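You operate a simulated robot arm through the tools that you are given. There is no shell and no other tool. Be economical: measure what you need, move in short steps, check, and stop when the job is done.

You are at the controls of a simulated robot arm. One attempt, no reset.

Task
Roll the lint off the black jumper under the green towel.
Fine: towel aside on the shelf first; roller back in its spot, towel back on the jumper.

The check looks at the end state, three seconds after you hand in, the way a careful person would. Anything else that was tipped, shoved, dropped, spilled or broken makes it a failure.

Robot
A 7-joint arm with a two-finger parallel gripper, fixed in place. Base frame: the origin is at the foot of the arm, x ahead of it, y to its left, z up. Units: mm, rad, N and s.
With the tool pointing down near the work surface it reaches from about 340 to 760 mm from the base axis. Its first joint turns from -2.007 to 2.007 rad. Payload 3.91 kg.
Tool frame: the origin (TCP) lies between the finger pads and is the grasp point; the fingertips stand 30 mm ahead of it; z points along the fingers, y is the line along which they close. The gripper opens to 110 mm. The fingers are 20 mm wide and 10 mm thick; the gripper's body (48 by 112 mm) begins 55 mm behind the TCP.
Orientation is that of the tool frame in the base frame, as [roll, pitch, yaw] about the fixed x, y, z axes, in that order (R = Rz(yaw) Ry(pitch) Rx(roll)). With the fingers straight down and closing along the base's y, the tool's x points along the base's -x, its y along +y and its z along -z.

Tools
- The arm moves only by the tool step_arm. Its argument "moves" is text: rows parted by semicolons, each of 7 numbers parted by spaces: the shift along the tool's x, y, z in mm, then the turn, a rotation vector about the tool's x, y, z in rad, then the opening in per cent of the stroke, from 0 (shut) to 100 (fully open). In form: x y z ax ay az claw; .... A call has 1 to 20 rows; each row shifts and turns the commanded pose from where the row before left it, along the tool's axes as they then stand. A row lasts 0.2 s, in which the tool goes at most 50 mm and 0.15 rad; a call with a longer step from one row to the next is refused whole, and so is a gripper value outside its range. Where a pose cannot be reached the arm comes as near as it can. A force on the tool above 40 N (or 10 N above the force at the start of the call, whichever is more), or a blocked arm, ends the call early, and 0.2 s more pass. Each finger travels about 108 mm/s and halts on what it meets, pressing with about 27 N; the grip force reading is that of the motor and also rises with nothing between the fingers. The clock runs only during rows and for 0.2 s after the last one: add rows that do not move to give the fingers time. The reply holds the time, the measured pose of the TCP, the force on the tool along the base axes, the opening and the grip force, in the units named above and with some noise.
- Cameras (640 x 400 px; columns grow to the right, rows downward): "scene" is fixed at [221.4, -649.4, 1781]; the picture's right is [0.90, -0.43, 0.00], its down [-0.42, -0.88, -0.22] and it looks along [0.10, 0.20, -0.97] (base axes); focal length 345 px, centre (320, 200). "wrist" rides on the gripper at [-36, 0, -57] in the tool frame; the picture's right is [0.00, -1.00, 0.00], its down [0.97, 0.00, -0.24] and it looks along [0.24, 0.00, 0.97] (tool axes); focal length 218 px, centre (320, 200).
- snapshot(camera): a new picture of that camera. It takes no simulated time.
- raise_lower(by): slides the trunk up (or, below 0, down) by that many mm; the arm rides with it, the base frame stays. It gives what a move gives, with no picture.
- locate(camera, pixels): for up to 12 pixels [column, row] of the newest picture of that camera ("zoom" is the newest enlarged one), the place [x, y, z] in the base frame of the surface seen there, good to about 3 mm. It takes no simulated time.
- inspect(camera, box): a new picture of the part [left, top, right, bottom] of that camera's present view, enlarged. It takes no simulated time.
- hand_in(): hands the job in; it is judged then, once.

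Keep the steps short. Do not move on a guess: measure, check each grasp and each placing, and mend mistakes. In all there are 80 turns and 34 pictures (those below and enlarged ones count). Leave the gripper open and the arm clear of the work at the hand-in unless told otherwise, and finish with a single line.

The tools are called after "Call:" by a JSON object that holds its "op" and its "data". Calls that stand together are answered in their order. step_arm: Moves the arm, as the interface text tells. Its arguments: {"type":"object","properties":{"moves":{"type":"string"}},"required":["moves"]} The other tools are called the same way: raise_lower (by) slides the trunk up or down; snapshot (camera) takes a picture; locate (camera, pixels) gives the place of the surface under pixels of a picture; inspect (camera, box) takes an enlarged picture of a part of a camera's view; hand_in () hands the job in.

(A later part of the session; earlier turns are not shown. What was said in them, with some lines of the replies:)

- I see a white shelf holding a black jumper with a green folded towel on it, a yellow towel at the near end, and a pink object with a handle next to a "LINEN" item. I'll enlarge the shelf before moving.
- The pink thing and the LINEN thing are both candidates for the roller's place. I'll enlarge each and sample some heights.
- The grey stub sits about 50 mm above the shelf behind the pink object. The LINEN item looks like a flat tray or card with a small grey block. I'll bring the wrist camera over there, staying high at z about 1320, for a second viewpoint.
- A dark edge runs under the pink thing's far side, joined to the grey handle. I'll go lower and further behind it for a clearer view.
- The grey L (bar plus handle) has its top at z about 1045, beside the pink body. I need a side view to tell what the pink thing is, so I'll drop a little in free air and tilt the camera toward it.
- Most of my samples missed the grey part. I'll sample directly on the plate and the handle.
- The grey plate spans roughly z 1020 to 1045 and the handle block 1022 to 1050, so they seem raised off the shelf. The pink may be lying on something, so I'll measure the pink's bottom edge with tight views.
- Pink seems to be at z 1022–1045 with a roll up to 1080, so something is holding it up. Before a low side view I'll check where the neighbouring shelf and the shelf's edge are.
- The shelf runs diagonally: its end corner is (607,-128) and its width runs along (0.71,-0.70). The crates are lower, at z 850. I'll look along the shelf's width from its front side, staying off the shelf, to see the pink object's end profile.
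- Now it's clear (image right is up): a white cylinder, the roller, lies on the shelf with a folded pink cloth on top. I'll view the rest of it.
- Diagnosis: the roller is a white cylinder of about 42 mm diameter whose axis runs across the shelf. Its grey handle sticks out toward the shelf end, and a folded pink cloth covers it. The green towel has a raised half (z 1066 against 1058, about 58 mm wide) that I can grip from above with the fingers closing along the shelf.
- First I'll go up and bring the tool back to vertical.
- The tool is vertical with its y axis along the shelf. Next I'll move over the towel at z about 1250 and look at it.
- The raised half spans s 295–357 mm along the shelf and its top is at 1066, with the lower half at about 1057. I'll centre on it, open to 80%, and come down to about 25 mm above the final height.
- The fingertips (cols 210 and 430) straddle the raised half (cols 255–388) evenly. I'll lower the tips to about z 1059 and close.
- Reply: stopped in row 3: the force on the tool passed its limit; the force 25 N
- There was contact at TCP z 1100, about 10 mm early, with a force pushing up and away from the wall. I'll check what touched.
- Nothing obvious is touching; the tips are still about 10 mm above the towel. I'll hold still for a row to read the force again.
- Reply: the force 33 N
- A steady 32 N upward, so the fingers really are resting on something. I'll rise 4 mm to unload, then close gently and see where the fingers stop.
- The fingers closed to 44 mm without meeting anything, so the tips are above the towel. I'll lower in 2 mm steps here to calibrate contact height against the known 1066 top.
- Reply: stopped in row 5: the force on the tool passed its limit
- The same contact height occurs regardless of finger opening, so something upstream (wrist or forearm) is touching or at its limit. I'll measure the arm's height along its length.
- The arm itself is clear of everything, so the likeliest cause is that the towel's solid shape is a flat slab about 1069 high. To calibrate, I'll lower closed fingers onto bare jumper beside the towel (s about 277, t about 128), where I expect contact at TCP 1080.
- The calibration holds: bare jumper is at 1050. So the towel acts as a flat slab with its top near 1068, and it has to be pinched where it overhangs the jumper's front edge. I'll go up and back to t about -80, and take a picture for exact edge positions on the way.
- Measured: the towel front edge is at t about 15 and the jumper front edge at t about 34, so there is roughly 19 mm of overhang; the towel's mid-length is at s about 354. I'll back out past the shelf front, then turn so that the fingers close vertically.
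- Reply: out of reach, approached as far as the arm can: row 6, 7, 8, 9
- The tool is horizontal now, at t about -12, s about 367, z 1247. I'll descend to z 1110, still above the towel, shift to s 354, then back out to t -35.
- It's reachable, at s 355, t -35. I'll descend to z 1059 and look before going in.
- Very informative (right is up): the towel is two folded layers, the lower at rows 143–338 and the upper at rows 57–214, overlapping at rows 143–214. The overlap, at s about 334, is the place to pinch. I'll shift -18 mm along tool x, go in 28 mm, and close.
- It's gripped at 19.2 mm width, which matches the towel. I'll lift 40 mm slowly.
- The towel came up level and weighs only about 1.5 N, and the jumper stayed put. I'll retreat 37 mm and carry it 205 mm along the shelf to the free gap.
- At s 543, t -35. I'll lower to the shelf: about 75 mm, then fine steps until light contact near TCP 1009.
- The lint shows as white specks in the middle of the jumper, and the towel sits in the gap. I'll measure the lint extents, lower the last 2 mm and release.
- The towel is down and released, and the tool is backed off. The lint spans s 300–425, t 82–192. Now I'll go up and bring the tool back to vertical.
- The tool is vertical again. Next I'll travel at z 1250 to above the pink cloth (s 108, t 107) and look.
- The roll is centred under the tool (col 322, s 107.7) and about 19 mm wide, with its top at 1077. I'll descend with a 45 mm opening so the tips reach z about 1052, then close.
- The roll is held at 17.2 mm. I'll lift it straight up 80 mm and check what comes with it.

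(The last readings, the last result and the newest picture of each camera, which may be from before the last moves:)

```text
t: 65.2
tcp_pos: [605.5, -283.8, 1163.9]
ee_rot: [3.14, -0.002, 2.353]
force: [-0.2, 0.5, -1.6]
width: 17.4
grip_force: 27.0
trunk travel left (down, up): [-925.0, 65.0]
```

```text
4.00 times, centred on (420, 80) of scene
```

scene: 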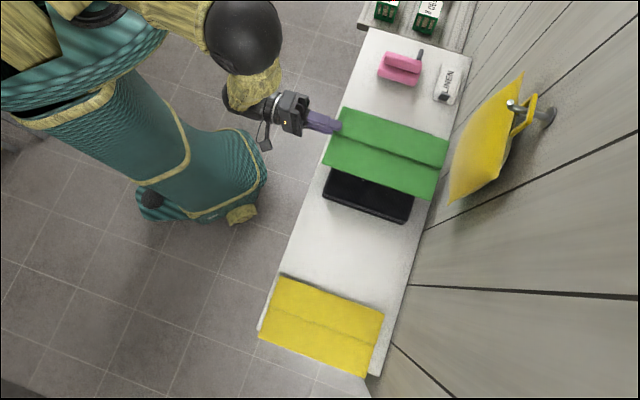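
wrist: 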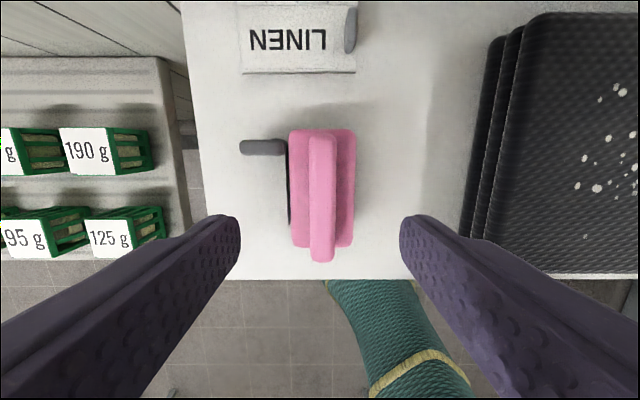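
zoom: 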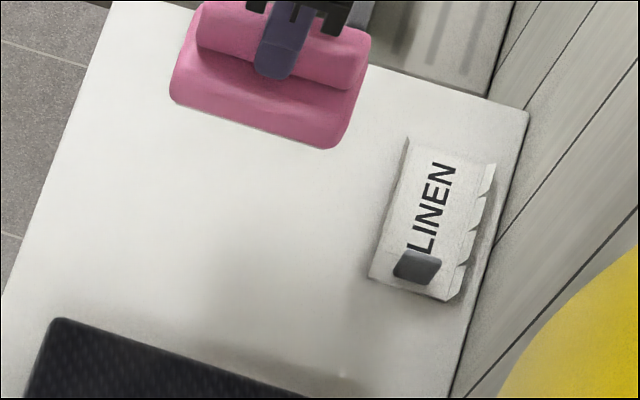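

The shelf beneath is bare: the pink housing, white cylinder and grey lever are one object, the lint roller, and the pink ridge I hold is its grip. Its spot is TCP (608.3, -282.1, 1084.4), yaw 2.352. Its axis lies across the shelf, so rolling along the shelf works. I'll carry it over to the jumper's near end (s 285, t 118).

Call:
{"op": "step_arm", "data": {"moves": "0 0 -15 0 0 0 10; 0 0 -15 0 0 0 10; -1.5 -30 0 0 0 0 10; -1.5 -30 0 0 0 0 10; -1.5 -30 0 0 0 0 10; -1.5 -30 0 0 0 0 10; -1.5 -30 0 0 0 0 10; -1.5 -27 0 0 0 0 10; 0 0 20 0 0 0 10; 0 0 20 0 0 0 10; 0 0 10 0 0 0 10; 0 0 0 0 0 0 10; 0 0 0 0 0 0 10"}}

Call:
{"op": "snapshot", "data": {"camera": "wrist"}}

```text
t: 68.0
tcp_pos: [489.7, -415.2, 1143.8]
ee_rot: [3.14, -0.001, 2.354]
force: [0.1, 0.4, -2.4]
width: 17.5
grip_force: 26.7
trunk travel left (down, up): [-925.0, 65.0]
```

```text
6 pictures are left
```

wrist: 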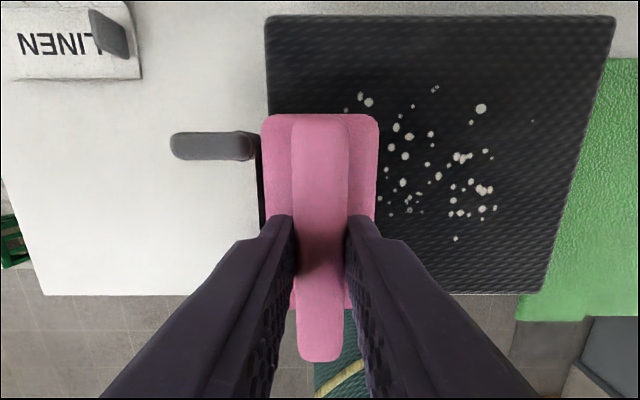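

The roller is held and hanging level, with the lint ahead of it. I'll measure the lint's extreme specks.

Call:
{"op": "locate", "data": {"camera": "wrist", "pixels": [[346, 110], [435, 88], [481, 109], [532, 121], [495, 208], [456, 239], [408, 211], [379, 200], [361, 96], [480, 190], [275, 22], [612, 20]]}}

```text
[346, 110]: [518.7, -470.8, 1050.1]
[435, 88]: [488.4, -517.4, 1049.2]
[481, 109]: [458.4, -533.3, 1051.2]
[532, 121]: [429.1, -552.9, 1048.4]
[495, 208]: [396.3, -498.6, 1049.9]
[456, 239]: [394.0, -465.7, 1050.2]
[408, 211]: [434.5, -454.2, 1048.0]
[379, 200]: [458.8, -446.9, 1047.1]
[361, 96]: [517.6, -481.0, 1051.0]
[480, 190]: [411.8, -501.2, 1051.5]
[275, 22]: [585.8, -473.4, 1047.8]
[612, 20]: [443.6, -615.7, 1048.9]
```

Lint spans t 82–192, s 300–427. Pass 1 will run at t 115. First I'll lower to gentle contact.

Call:
{"op": "step_arm", "data": {"moves": "3.5 0 5 0 0 0 10; 0 0 2 0 0 0 10; 0 0 1 0 0 0 10; 0 0 1 0 0 0 10; 0 0 1 0 0 0 10; 0 0 0 0 0 0 10"}}

```text
t: 69.4
tcp_pos: [486.7, -413.1, 1134.3]
ee_rot: [3.139, 0.001, 2.355]
force: [1.1, -1.6, 4.3]
width: 17.2
grip_force: 26.6
trunk travel left (down, up): [-925.0, 65.0]
```

Contact is light, about 6 N. I'll roll forward 150 mm at 50 mm/s.

Call:
{"op": "step_arm", "data": {"moves": "0 -5 0.5 0 0 0 10; 0 -10 0 0 0 0 10; 0 -10 0 0 0 0 10; 0 -10 0 0 0 0 10; 0 -10 0 0 0 0 10; 0 -10 0 0 0 0 10; 0 -10 0 0 0 0 10; 0 -10 0 0 0 0 10; 0 -10 0 0 0 0 10; 0 -10 0 0 0 0 10; 0 -10 0 0 0 0 10; 0 -10 0 0 0 0 10; 0 -10 0 0 0 0 10; 0 -10 0 0 0 0 10; 0 -10 0 0 0 0 10; 0 -5 0 0 0 0 10; 0 0 0 0 0 0 10"}}

```text
t: 73.0
tcp_pos: [380.7, -514.4, 1135.2]
ee_rot: [-3.141, 0.002, 2.354]
force: [9.0, 8.3, 26.1]
width: 17.4
grip_force: 26.8
trunk travel left (down, up): [-925.0, 65.0]
```

The force rose to 26 N with drag at the end. I'll lift 25 mm and check that the jumper hasn't moved and what the lint looks like.

Call:
{"op": "step_arm", "data": {"moves": "0 0 -5 0 0 0 10; 0 0 -10 0 0 0 10; 0 0 -10 0 0 0 10; 0 0 0 0 0 0 10"}}

Call:
{"op": "inspect", "data": {"camera": "scene", "box": [280, 80, 480, 240]}}

Call:
{"op": "locate", "data": {"camera": "zoom", "pixels": [[250, 85], [240, 82], [455, 140], [470, 150], [300, 130], [360, 150], [390, 135], [400, 200], [345, 125], [420, 180], [340, 180], [350, 90]]}}

```text
t: 74.0
tcp_pos: [378.7, -517.8, 1157.4]
ee_rot: [3.138, -0.002, 2.352]
force: [0.7, -0.6, -0.9]
width: 17.2
grip_force: 27.3
trunk travel left (down, up): [-925.0, 65.0]
```

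```text
2.50 times, centred on (380, 160) of scene
```

zoom: 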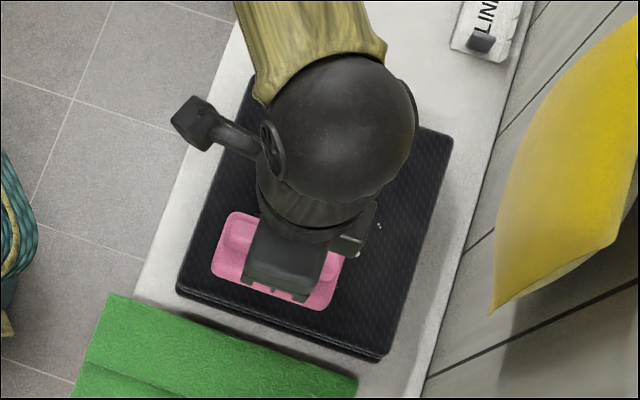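

```text
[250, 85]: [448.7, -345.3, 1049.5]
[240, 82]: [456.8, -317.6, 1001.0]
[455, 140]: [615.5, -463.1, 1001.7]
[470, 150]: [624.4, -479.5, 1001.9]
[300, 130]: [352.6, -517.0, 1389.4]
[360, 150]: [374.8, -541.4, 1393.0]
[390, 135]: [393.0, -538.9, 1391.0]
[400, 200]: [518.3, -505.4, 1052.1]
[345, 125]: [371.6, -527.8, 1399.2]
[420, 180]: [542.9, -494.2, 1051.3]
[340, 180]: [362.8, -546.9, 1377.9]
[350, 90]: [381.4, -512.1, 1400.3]
```

The jumper hasn't moved and pass 1 cleared nearly everything visible. For pass 2 I'll shift to t 158, lower to gentle contact, and roll back.

Call:
{"op": "step_arm", "data": {"moves": "-23 0 0 0 0 0 10; -23 0 0 0 0 0 10; 0 0 10 0 0 0 10; 0 0 8 0 0 0 10; 0 0 2 0 0 0 10; 0 0 1 0 0 0 10; 0 0 1 0 0 0 10; 0 0 0 0 0 0 10"}}

```text
t: 75.8
tcp_pos: [411.3, -551.2, 1135.7]
ee_rot: [3.14, -0.003, 2.354]
force: [0.3, 0.1, -1.7]
width: 17.5
grip_force: 27.1
trunk travel left (down, up): [-925.0, 65.0]
```

Call:
{"op": "step_arm", "data": {"moves": "0 0 1 0 0 0 10; 0 0 1 0 0 0 10; 0 0 0 0 0 0 10"}}

```text
t: 76.6
tcp_pos: [413.0, -550.5, 1133.6]
ee_rot: [3.139, 0.001, 2.354]
force: [-0.1, 0.4, 0.7]
width: 17.4
grip_force: 26.9
trunk travel left (down, up): [-925.0, 65.0]
```

Just touching. I'll add 1 mm and roll back 155 mm.

Call:
{"op": "step_arm", "data": {"moves": "0 5 1 0 0 0 10; 0 10 0 0 0 0 10; 0 10 0 0 0 0 10; 0 10 0 0 0 0 10; 0 10 0 0 0 0 10; 0 10 0 0 0 0 10; 0 10 0 0 0 0 10; 0 10 0 0 0 0 10; 0 10 0 0 0 0 10; 0 10 0 0 0 0 10; 0 10 0 0 0 0 10; 0 10 0 0 0 0 10; 0 10 0 0 0 0 10; 0 10 0 0 0 0 10; 0 10 0 0 0 0 10; 0 10 0 0 0 0 10; 0 0 0 0 0 0 10"}}

Call:
{"op": "step_arm", "data": {"moves": "0 0 -10 0 0 0 10; 0 0 -20 0 0 0 10; 0 20 -20 0 0 0 10; 0 30 0 0 0 0 10; 0 30 0 0 0 0 10; 0 0 0 0 0 0 10; 0 0 0 0 0 0 10"}}

Call:
{"op": "inspect", "data": {"camera": "wrist", "box": [320, 0, 640, 300]}}

```text
t: 80.2
tcp_pos: [521.6, -440.7, 1134.7]
ee_rot: [3.14, 0.001, 2.356]
force: [-0.8, -1.5, 5.6]
width: 17.5
grip_force: 26.7
trunk travel left (down, up): [-925.0, 65.0]
```

```text
t: 81.8
tcp_pos: [578.5, -385.0, 1183.2]
ee_rot: [3.14, -0.001, 2.355]
force: [0.4, -0.3, -1.5]
width: 17.1
grip_force: 27.1
trunk travel left (down, up): [-925.0, 65.0]
```

```text
1.33 times, centred on (480, 150) of wrist
```

zoom: 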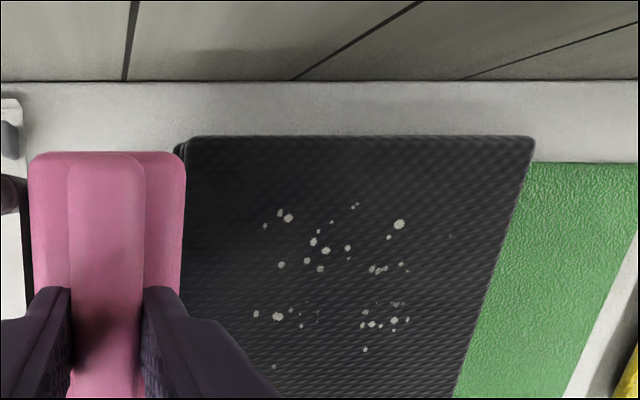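

Plenty of lint remains, with a cleared strip in the middle. I'll locate the remaining specks to understand which part works.

Call:
{"op": "locate", "data": {"camera": "zoom", "pixels": [[288, 217], [399, 224], [281, 265], [378, 269], [347, 248], [278, 316], [256, 314], [365, 349], [395, 305], [372, 324], [402, 265], [275, 367]]}}

```text
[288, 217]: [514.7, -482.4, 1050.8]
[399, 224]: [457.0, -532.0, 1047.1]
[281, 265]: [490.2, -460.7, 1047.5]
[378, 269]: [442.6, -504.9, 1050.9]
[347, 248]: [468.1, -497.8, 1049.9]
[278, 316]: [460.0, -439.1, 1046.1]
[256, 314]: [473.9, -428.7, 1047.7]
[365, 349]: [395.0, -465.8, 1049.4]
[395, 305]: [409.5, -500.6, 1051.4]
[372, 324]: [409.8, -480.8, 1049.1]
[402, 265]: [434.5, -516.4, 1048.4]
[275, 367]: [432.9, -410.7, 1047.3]
```

Compared with before, the specks at t 122–147 vanished, which is exactly where the two passes overlapped. So each spot needs two strokes, with an effective width of about ±36 mm. I'll stroke each lane again: first t 160 forward.

Call:
{"op": "step_arm", "data": {"moves": "0 -28 0 0 0 0 10; 0 -28 0 0 0 0 10; 0 -28 10 0 0 0 10; 0 0 20 0 0 0 10; 0 0 15 0 0 0 10; 0 0 2 0 0 0 10; 0 0 1 0 0 0 10; 0 0 1 0 0 0 10; 0 0 0 0 0 0 10"}}

```text
t: 83.8
tcp_pos: [519.5, -445.6, 1133.7]
ee_rot: [3.139, -0.004, 2.355]
force: [-0.1, 0.0, -2.1]
width: 17.3
grip_force: 27.4
trunk travel left (down, up): [-925.0, 65.0]
```

Call:
{"op": "step_arm", "data": {"moves": "0 0 1 0 0 0 10; 0 0 1 0 0 0 10; 0 -10 0 0 0 0 10; 0 -10 0 0 0 0 10; 0 -10 0 0 0 0 10; 0 -10 0 0 0 0 10; 0 -10 0 0 0 0 10; 0 -10 0 0 0 0 10; 0 -10 0 0 0 0 10; 0 -10 0 0 0 0 10; 0 -10 0 0 0 0 10; 0 -10 0 0 0 0 10; 0 -10 0 0 0 0 10; 0 -10 0 0 0 0 10; 0 -10 0 0 0 0 10; 0 -10 0 0 0 0 10; 0 -10 0 0 0 0 10; 0 0 0 0 0 0 10"}}

```text
t: 87.6
tcp_pos: [411.7, -548.5, 1133.6]
ee_rot: [3.141, 0.002, 2.354]
force: [6.3, 5.9, 21.8]
width: 17.6
grip_force: 27.2
trunk travel left (down, up): [-925.0, 65.0]
```

Lane t 157 is done again. I'll lift 12 mm, shift to t 107, touch down and roll back.

Call:
{"op": "step_arm", "data": {"moves": "0 0 -12 0 0 0 10; 25 0 0 0 0 0 10; 25 0 0 0 0 0 10; 0 0 7 0 0 0 10; 0 0 2 0 0 0 10; 0 0 1 0 0 0 10; 0 0 0 0 0 0 10; 0 0 0 0 0 0 10"}}

```text
t: 89.4
tcp_pos: [378.3, -514.7, 1133.7]
ee_rot: [3.139, -0.001, 2.354]
force: [0.1, -0.6, 1.1]
width: 17.5
grip_force: 27.3
trunk travel left (down, up): [-925.0, 65.0]
```

Call:
{"op": "step_arm", "data": {"moves": "0 0 1 0 0 0 10; 0 10 0.5 0 0 0 10; 0 10 0 0 0 0 10; 0 10 0 0 0 0 10; 0 10 0 0 0 0 10; 0 10 0 0 0 0 10; 0 10 0 0 0 0 10; 0 10 0 0 0 0 10; 0 10 0 0 0 0 10; 0 10 0 0 0 0 10; 0 10 0 0 0 0 10; 0 10 0 0 0 0 10; 0 10 0 0 0 0 10; 0 10 0 0 0 0 10; 0 10 0 0 0 0 10; 0 10 0 0 0 0 10; 0 0 0 0 0 0 10"}}

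```text
t: 93.0
tcp_pos: [484.9, -407.5, 1133.3]
ee_rot: [3.139, -0.003, 2.355]
force: [-4.9, -2.7, 9.8]
width: 17.3
grip_force: 27.1
trunk travel left (down, up): [-925.0, 65.0]
```

I'll stroke this lane once more at t 104, forward and back, to cover the speck near t 75.

Call:
{"op": "step_arm", "data": {"moves": "0 0 -5 0 0 0 10; 6 0 0 0 0 0 10; 0 0 4.5 0 0 0 10; 0 -10 0 0 0 0 10; 0 -10 0 0 0 0 10; 0 -10 0 0 0 0 10; 0 -10 0 0 0 0 10; 0 -10 0 0 0 0 10; 0 -10 0 0 0 0 10; 0 -10 0 0 0 0 10; 0 -10 0 0 0 0 10; 0 -10 0 0 0 0 10; 0 -10 0 0 0 0 10; 0 -10 0 0 0 0 10; 0 -10 0 0 0 0 10; 0 -10 0 0 0 0 10; 0 -10 0 0 0 0 10; 0 -10 0 0 0 0 10; 0 0 0 0 0 0 10"}}

Call:
{"op": "step_arm", "data": {"moves": "0 0 -0.5 0 0 0 10; 0 10 0 0 0 0 10; 0 10 0 0 0 0 10; 0 10 0 0 0 0 10; 0 10 0 0 0 0 10; 0 10 0 0 0 0 10; 0 10 0 0 0 0 10; 0 10 0 0 0 0 10; 0 10 0 0 0 0 10; 0 10 0 0 0 0 10; 0 10 0 0 0 0 10; 0 10 0 0 0 0 10; 0 10 0 0 0 0 10; 0 10 0 0 0 0 10; 0 10 0 0 0 0 10; 0 10 0 0 0 0 10; 0 0 0 0 0 0 10"}}

Call:
{"op": "step_arm", "data": {"moves": "0 0 -15 0 0 0 10; 0 10 -25 0 0 0 10; -16 30 -10 0 0 0 10; -17 30 0 0 0 0 10; -17 20 0 0 0 0 10; 0 0 0 0 0 0 10; 0 0 0 0 0 0 10"}}

Call:
{"op": "inspect", "data": {"camera": "wrist", "box": [320, 0, 640, 300]}}

```text
t: 97.0
tcp_pos: [371.8, -509.4, 1133.4]
ee_rot: [-3.141, -0.001, 2.352]
force: [1.4, 1.3, 2.9]
width: 17.3
grip_force: 27.3
trunk travel left (down, up): [-925.0, 65.0]
```

```text
t: 100.6
tcp_pos: [480.9, -404.6, 1134.3]
ee_rot: [3.139, 0.0, 2.353]
force: [0.0, 0.0, -1.3]
width: 17.2
grip_force: 27.2
trunk travel left (down, up): [-925.0, 65.0]
```

```text
t: 102.2
tcp_pos: [580.7, -376.1, 1184.1]
ee_rot: [3.142, -0.001, 2.355]
force: [-0.5, 0.0, -1.9]
width: 17.1
grip_force: 26.9
trunk travel left (down, up): [-925.0, 65.0]
```

```text
1.33 times, centred on (480, 150) of wrist
```

zoom: 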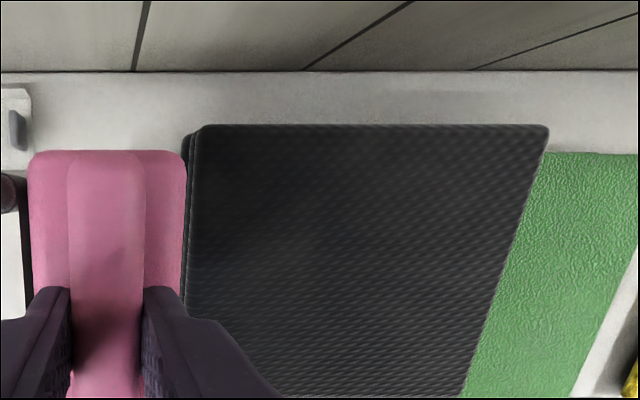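

The jumper is clean. Now I'll take the roller back above its spot, which is the TCP position from pick-up (608.3, -282.1).

Call:
{"op": "step_arm", "data": {"moves": "11.6 21.5 0 0 0 0 10; 11.6 21.5 0 0 0 0 10; 11.6 21.5 0 0 0 0 10; 11.6 21.5 0 0 0 0 10; 0 0 25 0 0 0 10; 0 0 25 0 0 0 10; 0 0 25 0 0 0 10; 0 0 10 0 0 0 10; 0 0 0 0 0 0 10; 0 0 0 0 0 0 10"}}

```text
t: 104.4
tcp_pos: [608.1, -281.2, 1099.8]
ee_rot: [3.14, -0.001, 2.354]
force: [-0.2, -0.1, -2.1]
width: 17.3
grip_force: 27.1
trunk travel left (down, up): [-925.0, 65.0]
```

On target. I'll lower the last 15 mm in small steps until it rests.

Call:
{"op": "step_arm", "data": {"moves": "0 0 8 0 0 0 10; 0 0 4 0 0 0 10; 0 0 2 0 0 0 10; 0 0 1 0 0 0 10; 0 0 0 0 0 0 10; 0 0 0 0 0 0 10"}}

```text
t: 105.8
tcp_pos: [607.7, -282.9, 1083.9]
ee_rot: [3.139, -0.001, 2.355]
force: [-0.4, 0.5, -1.5]
width: 17.2
grip_force: 27.3
trunk travel left (down, up): [-925.0, 65.0]
```

Call:
{"op": "step_arm", "data": {"moves": "0 0 1 0 0 0 10; 0 0 0.7 0 0 0 10; 0 0 0 0 0 0 10"}}

```text
t: 106.6
tcp_pos: [606.9, -283.1, 1083.2]
ee_rot: [3.139, -0.001, 2.354]
force: [2.8, -0.9, 7.9]
width: 17.3
grip_force: 26.6
trunk travel left (down, up): [-925.0, 65.0]
```

It's resting, with contact at 8 N. I'll open gently and rise straight up.

Call:
{"op": "step_arm", "data": {"moves": "0 0 -0.5 0 0 0 16; 0 0 0 0 0 0 20; 0 0 0 0 0 0 28; 0 0 0 0 0 0 36; 0 0 0 0 0 0 40; 0 0 -5 0 0 0 40; 0 0 -15 0 0 0 40; 0 0 -30 0 0 0 40; 0 0 -40 0 0 0 40; 0 0 -40 0 0 0 40; 0 0 -35 0 0 0 40; 0 0 0 0 0 0 40"}}

Call:
{"op": "step_arm", "data": {"moves": "15.6 -39.4 0 0 0 0 40; 15.6 -39.4 0 0 0 0 40; 15.6 -39.4 0 0 0 0 40; 15.6 -39.4 0 0 0 0 40; 15.6 -39.4 0 0 0 0 40; 15.6 -39.4 0 0 0 0 40; 15.6 -39.4 0 0 0 0 40; 15.6 -39.4 0 0 0 0 40; 15.6 -39.4 0 0 0 0 40; 15.6 -39.4 0 0 0 0 40; 15.6 -39.4 0 0 0 0 40; 0 0 0 0 0 0 40; 0 0 0 0 0 0 40"}}

Call:
{"op": "snapshot", "data": {"camera": "scene"}}

```text
t: 109.2
tcp_pos: [605.0, -284.1, 1248.9]
ee_rot: [3.141, -0.002, 2.354]
force: [0.2, 0.8, 0.5]
width: 43.9
grip_force: 0.0
trunk travel left (down, up): [-925.0, 65.0]
```

```text
t: 112.0
tcp_pos: [177.6, -470.1, 1247.7]
ee_rot: [3.14, -0.001, 2.355]
force: [-0.1, -0.5, -0.8]
width: 44.1
grip_force: 0.0
trunk travel left (down, up): [-925.0, 65.0]
```

```text
2 pictures are left
```

scene: 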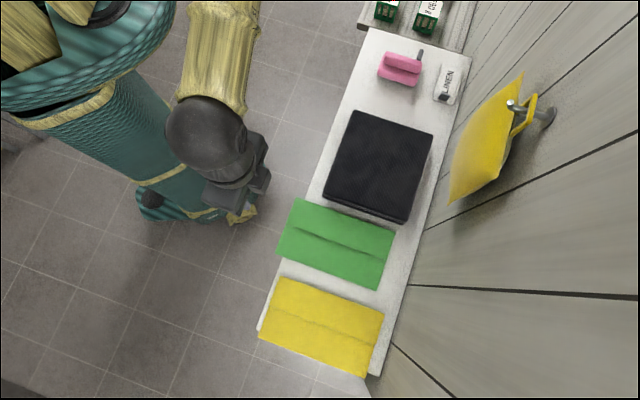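

The roller is back in its original pixels, upright, and the jumper is clean and in place. Now I'll turn the tool horizontal again to fetch the towel, reversing the earlier sequence.

Call:
{"op": "step_arm", "data": {"moves": "0 0 0 0 0 -0.1427 40; 0 0 0 0 0 -0.1427 40; 0 0 0 0 0 -0.1427 40; 0 0 0 0 0 -0.1427 40; 0 0 0 0 0 -0.1427 40; 0 0 0 0 0 -0.1427 40; 0 0 0 0 0 -0.1427 40; 0 0 0 0 0 -0.1427 40; 0 0 0 0 0 -0.1427 40; 0 0 0 0 0 -0.1427 40; 0 0 0 0 0 -0.1427 40; 0 0 0 0 0 0 40; 0 0 0 0 0 0 40"}}

Call:
{"op": "step_arm", "data": {"moves": "0 0 0 0.1427 0 0 40; 0 0 0 0.1427 0 0 40; 0 0 0 0.1427 0 0 40; 0 0 0 0.1427 0 0 40; 0 0 0 0.1427 0 0 40; 0 0 0 0.1427 0 0 40; 0 0 0 0.1427 0 0 40; 0 0 0 0.1427 0 0 40; 0 0 0 0.1427 0 0 40; 0 0 0 0.1427 0 0 40; 0 0 0 0.1427 0 0 40; 0 0 0 0 0 0 40; 0 0 0 0 0 0 40"}}

```text
t: 114.8
tcp_pos: [178.8, -466.4, 1248.6]
ee_rot: [3.141, 0.002, -2.358]
force: [-0.3, -0.2, 0.1]
width: 44.0
grip_force: 0.0
trunk travel left (down, up): [-925.0, 65.0]
```

```text
t: 117.6
tcp_pos: [179.9, -467.8, 1246.3]
ee_rot: [-1.571, 0.001, -2.358]
force: [-0.2, -0.2, -0.1]
width: 44.1
grip_force: 0.1
trunk travel left (down, up): [-925.0, 65.0]
```

It matches the earlier back-off pose. I'll descend 237 mm in front of the shelf, go in 30 mm and close.

Call:
{"op": "step_arm", "data": {"moves": "0 40 0 0 0 0 40; 0 40 0 0 0 0 40; 0 40 0 0 0 0 40; 0 40 0 0 0 0 40; 0 40 0 0 0 0 40; 0 25 0 0 0 0 40; 0 12 0 0 0 0 40; 0 0 0 0 0 0 40; 0 0 10 0 0 0 40; 0 0 10 0 0 0 40; 0 0 10 0 0 0 40; 0 0 0 0 0 0 40"}}

Call:
{"op": "step_arm", "data": {"moves": "0 0 0 0 0 0 25; 0 0 0 0 0 0 5; 0 0 0 0 0 0 5; 0 0 0 0 0 0 5"}}

```text
t: 120.2
tcp_pos: [200.3, -487.3, 1011.7]
ee_rot: [-1.573, 0.002, -2.359]
force: [-0.3, 0.2, -0.5]
width: 43.6
grip_force: 0.0
trunk travel left (down, up): [-925.0, 65.0]
```

```text
t: 121.2
tcp_pos: [200.2, -488.1, 1011.3]
ee_rot: [-1.573, 0.003, -2.359]
force: [0.6, 0.1, 0.0]
width: 19.3
grip_force: 26.8
trunk travel left (down, up): [-925.0, 65.0]
```

It's gripped again at 19.3 mm. I'll lift 90 mm, carry it back along the shelf and move in over the jumper.

Call:
{"op": "step_arm", "data": {"moves": "0 -5 0 0 0 0 5; 0 -10 0 0 0 0 5; 0 -25 0 0 0 0 5; 0 -25 0 0 0 0 5; 0 -25 0 0 0 0 5; 0 0 0 0 0 0 5; -25 0 0 0 0 0 5; -30 0 0 0 0 0 5; -30 0 0 0 0 0 5; -30 0 0 0 0 0 5; -30 0 0 0 0 0 5; -30 0 0 0 0 0 5; -30 0 0 0 0 0 5; 0 0 18 0 0 0 5; 0 0 18 0 0 0 5; 0 0 0 0 0 0 5; 0 0 0 0 0 0 5"}}

```text
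t: 124.8
tcp_pos: [370.0, -368.1, 1099.6]
ee_rot: [-1.573, 0.002, -2.358]
force: [-0.2, 0.5, -1.0]
width: 19.1
grip_force: 26.7
trunk travel left (down, up): [-925.0, 65.0]
```

Nearly exact. I'll correct +1.5 and +2 mm and lower to about 1061 until contact.

Call:
{"op": "step_arm", "data": {"moves": "1.5 10 2 0 0 0 5; 0 15 0 0 0 0 5; 0 7 0 0 0 0 5; 0 3 0 0 0 0 5; 0 2 0 0 0 0 5; 0 1 0 0 0 0 5; 0 0 0 0 0 0 5"}}

```text
t: 126.4
tcp_pos: [369.4, -371.7, 1062.4]
ee_rot: [-1.572, 0.002, -2.357]
force: [0.2, 0.8, -0.8]
width: 19.3
grip_force: 27.1
trunk travel left (down, up): [-925.0, 65.0]
```

Call:
{"op": "step_arm", "data": {"moves": "0 1 0 0 0 0 5; 0 0.7 0 0 0 0 5; 0 0 0 0 0 0 5"}}

```text
t: 127.2
tcp_pos: [370.9, -371.1, 1061.7]
ee_rot: [-1.574, 0.001, -2.357]
force: [0.5, 1.0, -0.3]
width: 19.6
grip_force: 26.4
trunk travel left (down, up): [-925.0, 65.0]
```

Call:
{"op": "step_arm", "data": {"moves": "0 1 0 0 0 0 5; 0 0.8 0 0 0 0 5; 0 0 0 0 0 0 5"}}

```text
t: 128.0
tcp_pos: [370.7, -371.7, 1060.0]
ee_rot: [-1.571, 0.003, -2.358]
force: [0.9, -2.2, 6.1]
width: 19.4
grip_force: 27.0
trunk travel left (down, up): [-925.0, 65.0]
```

Contact: 6 N, the towel is resting. I'll open slowly, withdraw straight back, then rise.

Call:
{"op": "step_arm", "data": {"moves": "0 0 0 0 0 0 19; 0 0 0 0 0 0 22; 0 0 0 0 0 0 28; 0 0 0 0 0 0 36; 0 0 0 0 0 0 40; 0 0 0 0 0 0 40; 0 0 -12 0 0 0 40; 0 0 -12 0 0 0 40; 0 0 -12 0 0 0 40; 0 0 0 0 0 0 40"}}

Call:
{"op": "snapshot", "data": {"camera": "scene"}}

Call:
{"op": "locate", "data": {"camera": "scene", "pixels": [[337, 119], [436, 149], [320, 170], [380, 145], [375, 165], [355, 113], [430, 134], [326, 185], [405, 218], [402, 55], [418, 55], [386, 80]]}}

```text
t: 130.2
tcp_pos: [347.4, -345.7, 1059.1]
ee_rot: [-1.573, 0.002, -2.357]
force: [0.1, -0.1, -0.4]
width: 44.0
grip_force: 0.1
trunk travel left (down, up): [-925.0, 65.0]
```

```text
1 pictures are left
```

scene: 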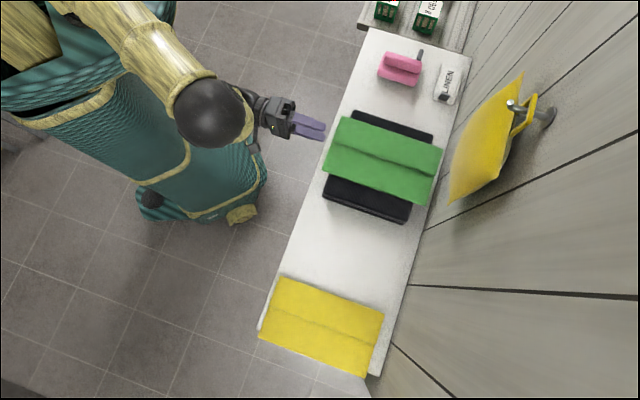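

```text
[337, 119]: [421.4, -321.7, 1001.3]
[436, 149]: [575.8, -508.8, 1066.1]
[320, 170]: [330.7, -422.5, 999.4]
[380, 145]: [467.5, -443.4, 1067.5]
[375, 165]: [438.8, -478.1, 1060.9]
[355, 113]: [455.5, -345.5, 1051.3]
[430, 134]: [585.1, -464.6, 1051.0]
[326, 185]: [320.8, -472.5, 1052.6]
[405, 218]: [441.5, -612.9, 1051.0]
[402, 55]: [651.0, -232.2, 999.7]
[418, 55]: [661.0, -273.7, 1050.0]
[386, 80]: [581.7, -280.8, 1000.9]
```

The towel is back over the jumper and everything looks as before. I'll use the last picture to check the roller's stance against the first close-up, with the same box.

Call:
{"op": "inspect", "data": {"camera": "scene", "box": [370, 42, 434, 92]}}

Call:
{"op": "locate", "data": {"camera": "zoom", "pixels": [[330, 150], [450, 200], [250, 250], [380, 290], [490, 70], [475, 110]]}}

```text
8.00 times, centred on (402, 67) of scene
```

zoom: 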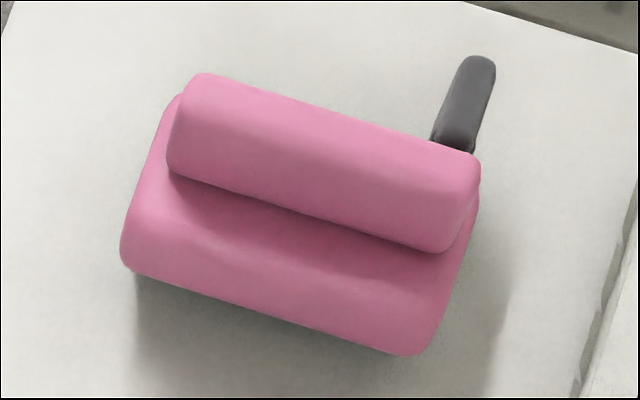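

```text
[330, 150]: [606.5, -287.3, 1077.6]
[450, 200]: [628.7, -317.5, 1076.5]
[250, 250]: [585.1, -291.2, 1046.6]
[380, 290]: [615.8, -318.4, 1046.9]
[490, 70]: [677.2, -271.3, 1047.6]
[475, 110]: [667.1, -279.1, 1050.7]
```

The roller is within about 1 mm of where it began. I'll clear the arm, straight up with the gripper open.

Call:
{"op": "step_arm", "data": {"moves": "0 0 0 0 0 0 60; 0 -30 0 0 0 0 100; 0 -40 0 0 0 0 100; 0 -40 0 0 0 0 100; 0 -40 0 0 0 0 100; 0 -40 0 0 0 0 100; 0 0 0 0 0 0 100; 0 0 0 0 0 0 100"}}

```text
t: 132.0
tcp_pos: [357.1, -360.3, 1241.8]
ee_rot: [-1.57, 0.002, -2.359]
force: [-0.7, 0.0, 0.5]
width: 110.0
grip_force: 0.0
out of reach, approached as far as the arm can: row 5, 6
trunk travel left (down, up): [-925.0, 65.0]
```

The arm is clear at z 1242 with the gripper open. Handing in.

Call:
{"op": "hand_in", "data": {}}

```text
The job is handed in.
```

The lint is off the black jumper, the roller is back in its spot, and the green towel is back over the jumper about 10 mm from where it lay.
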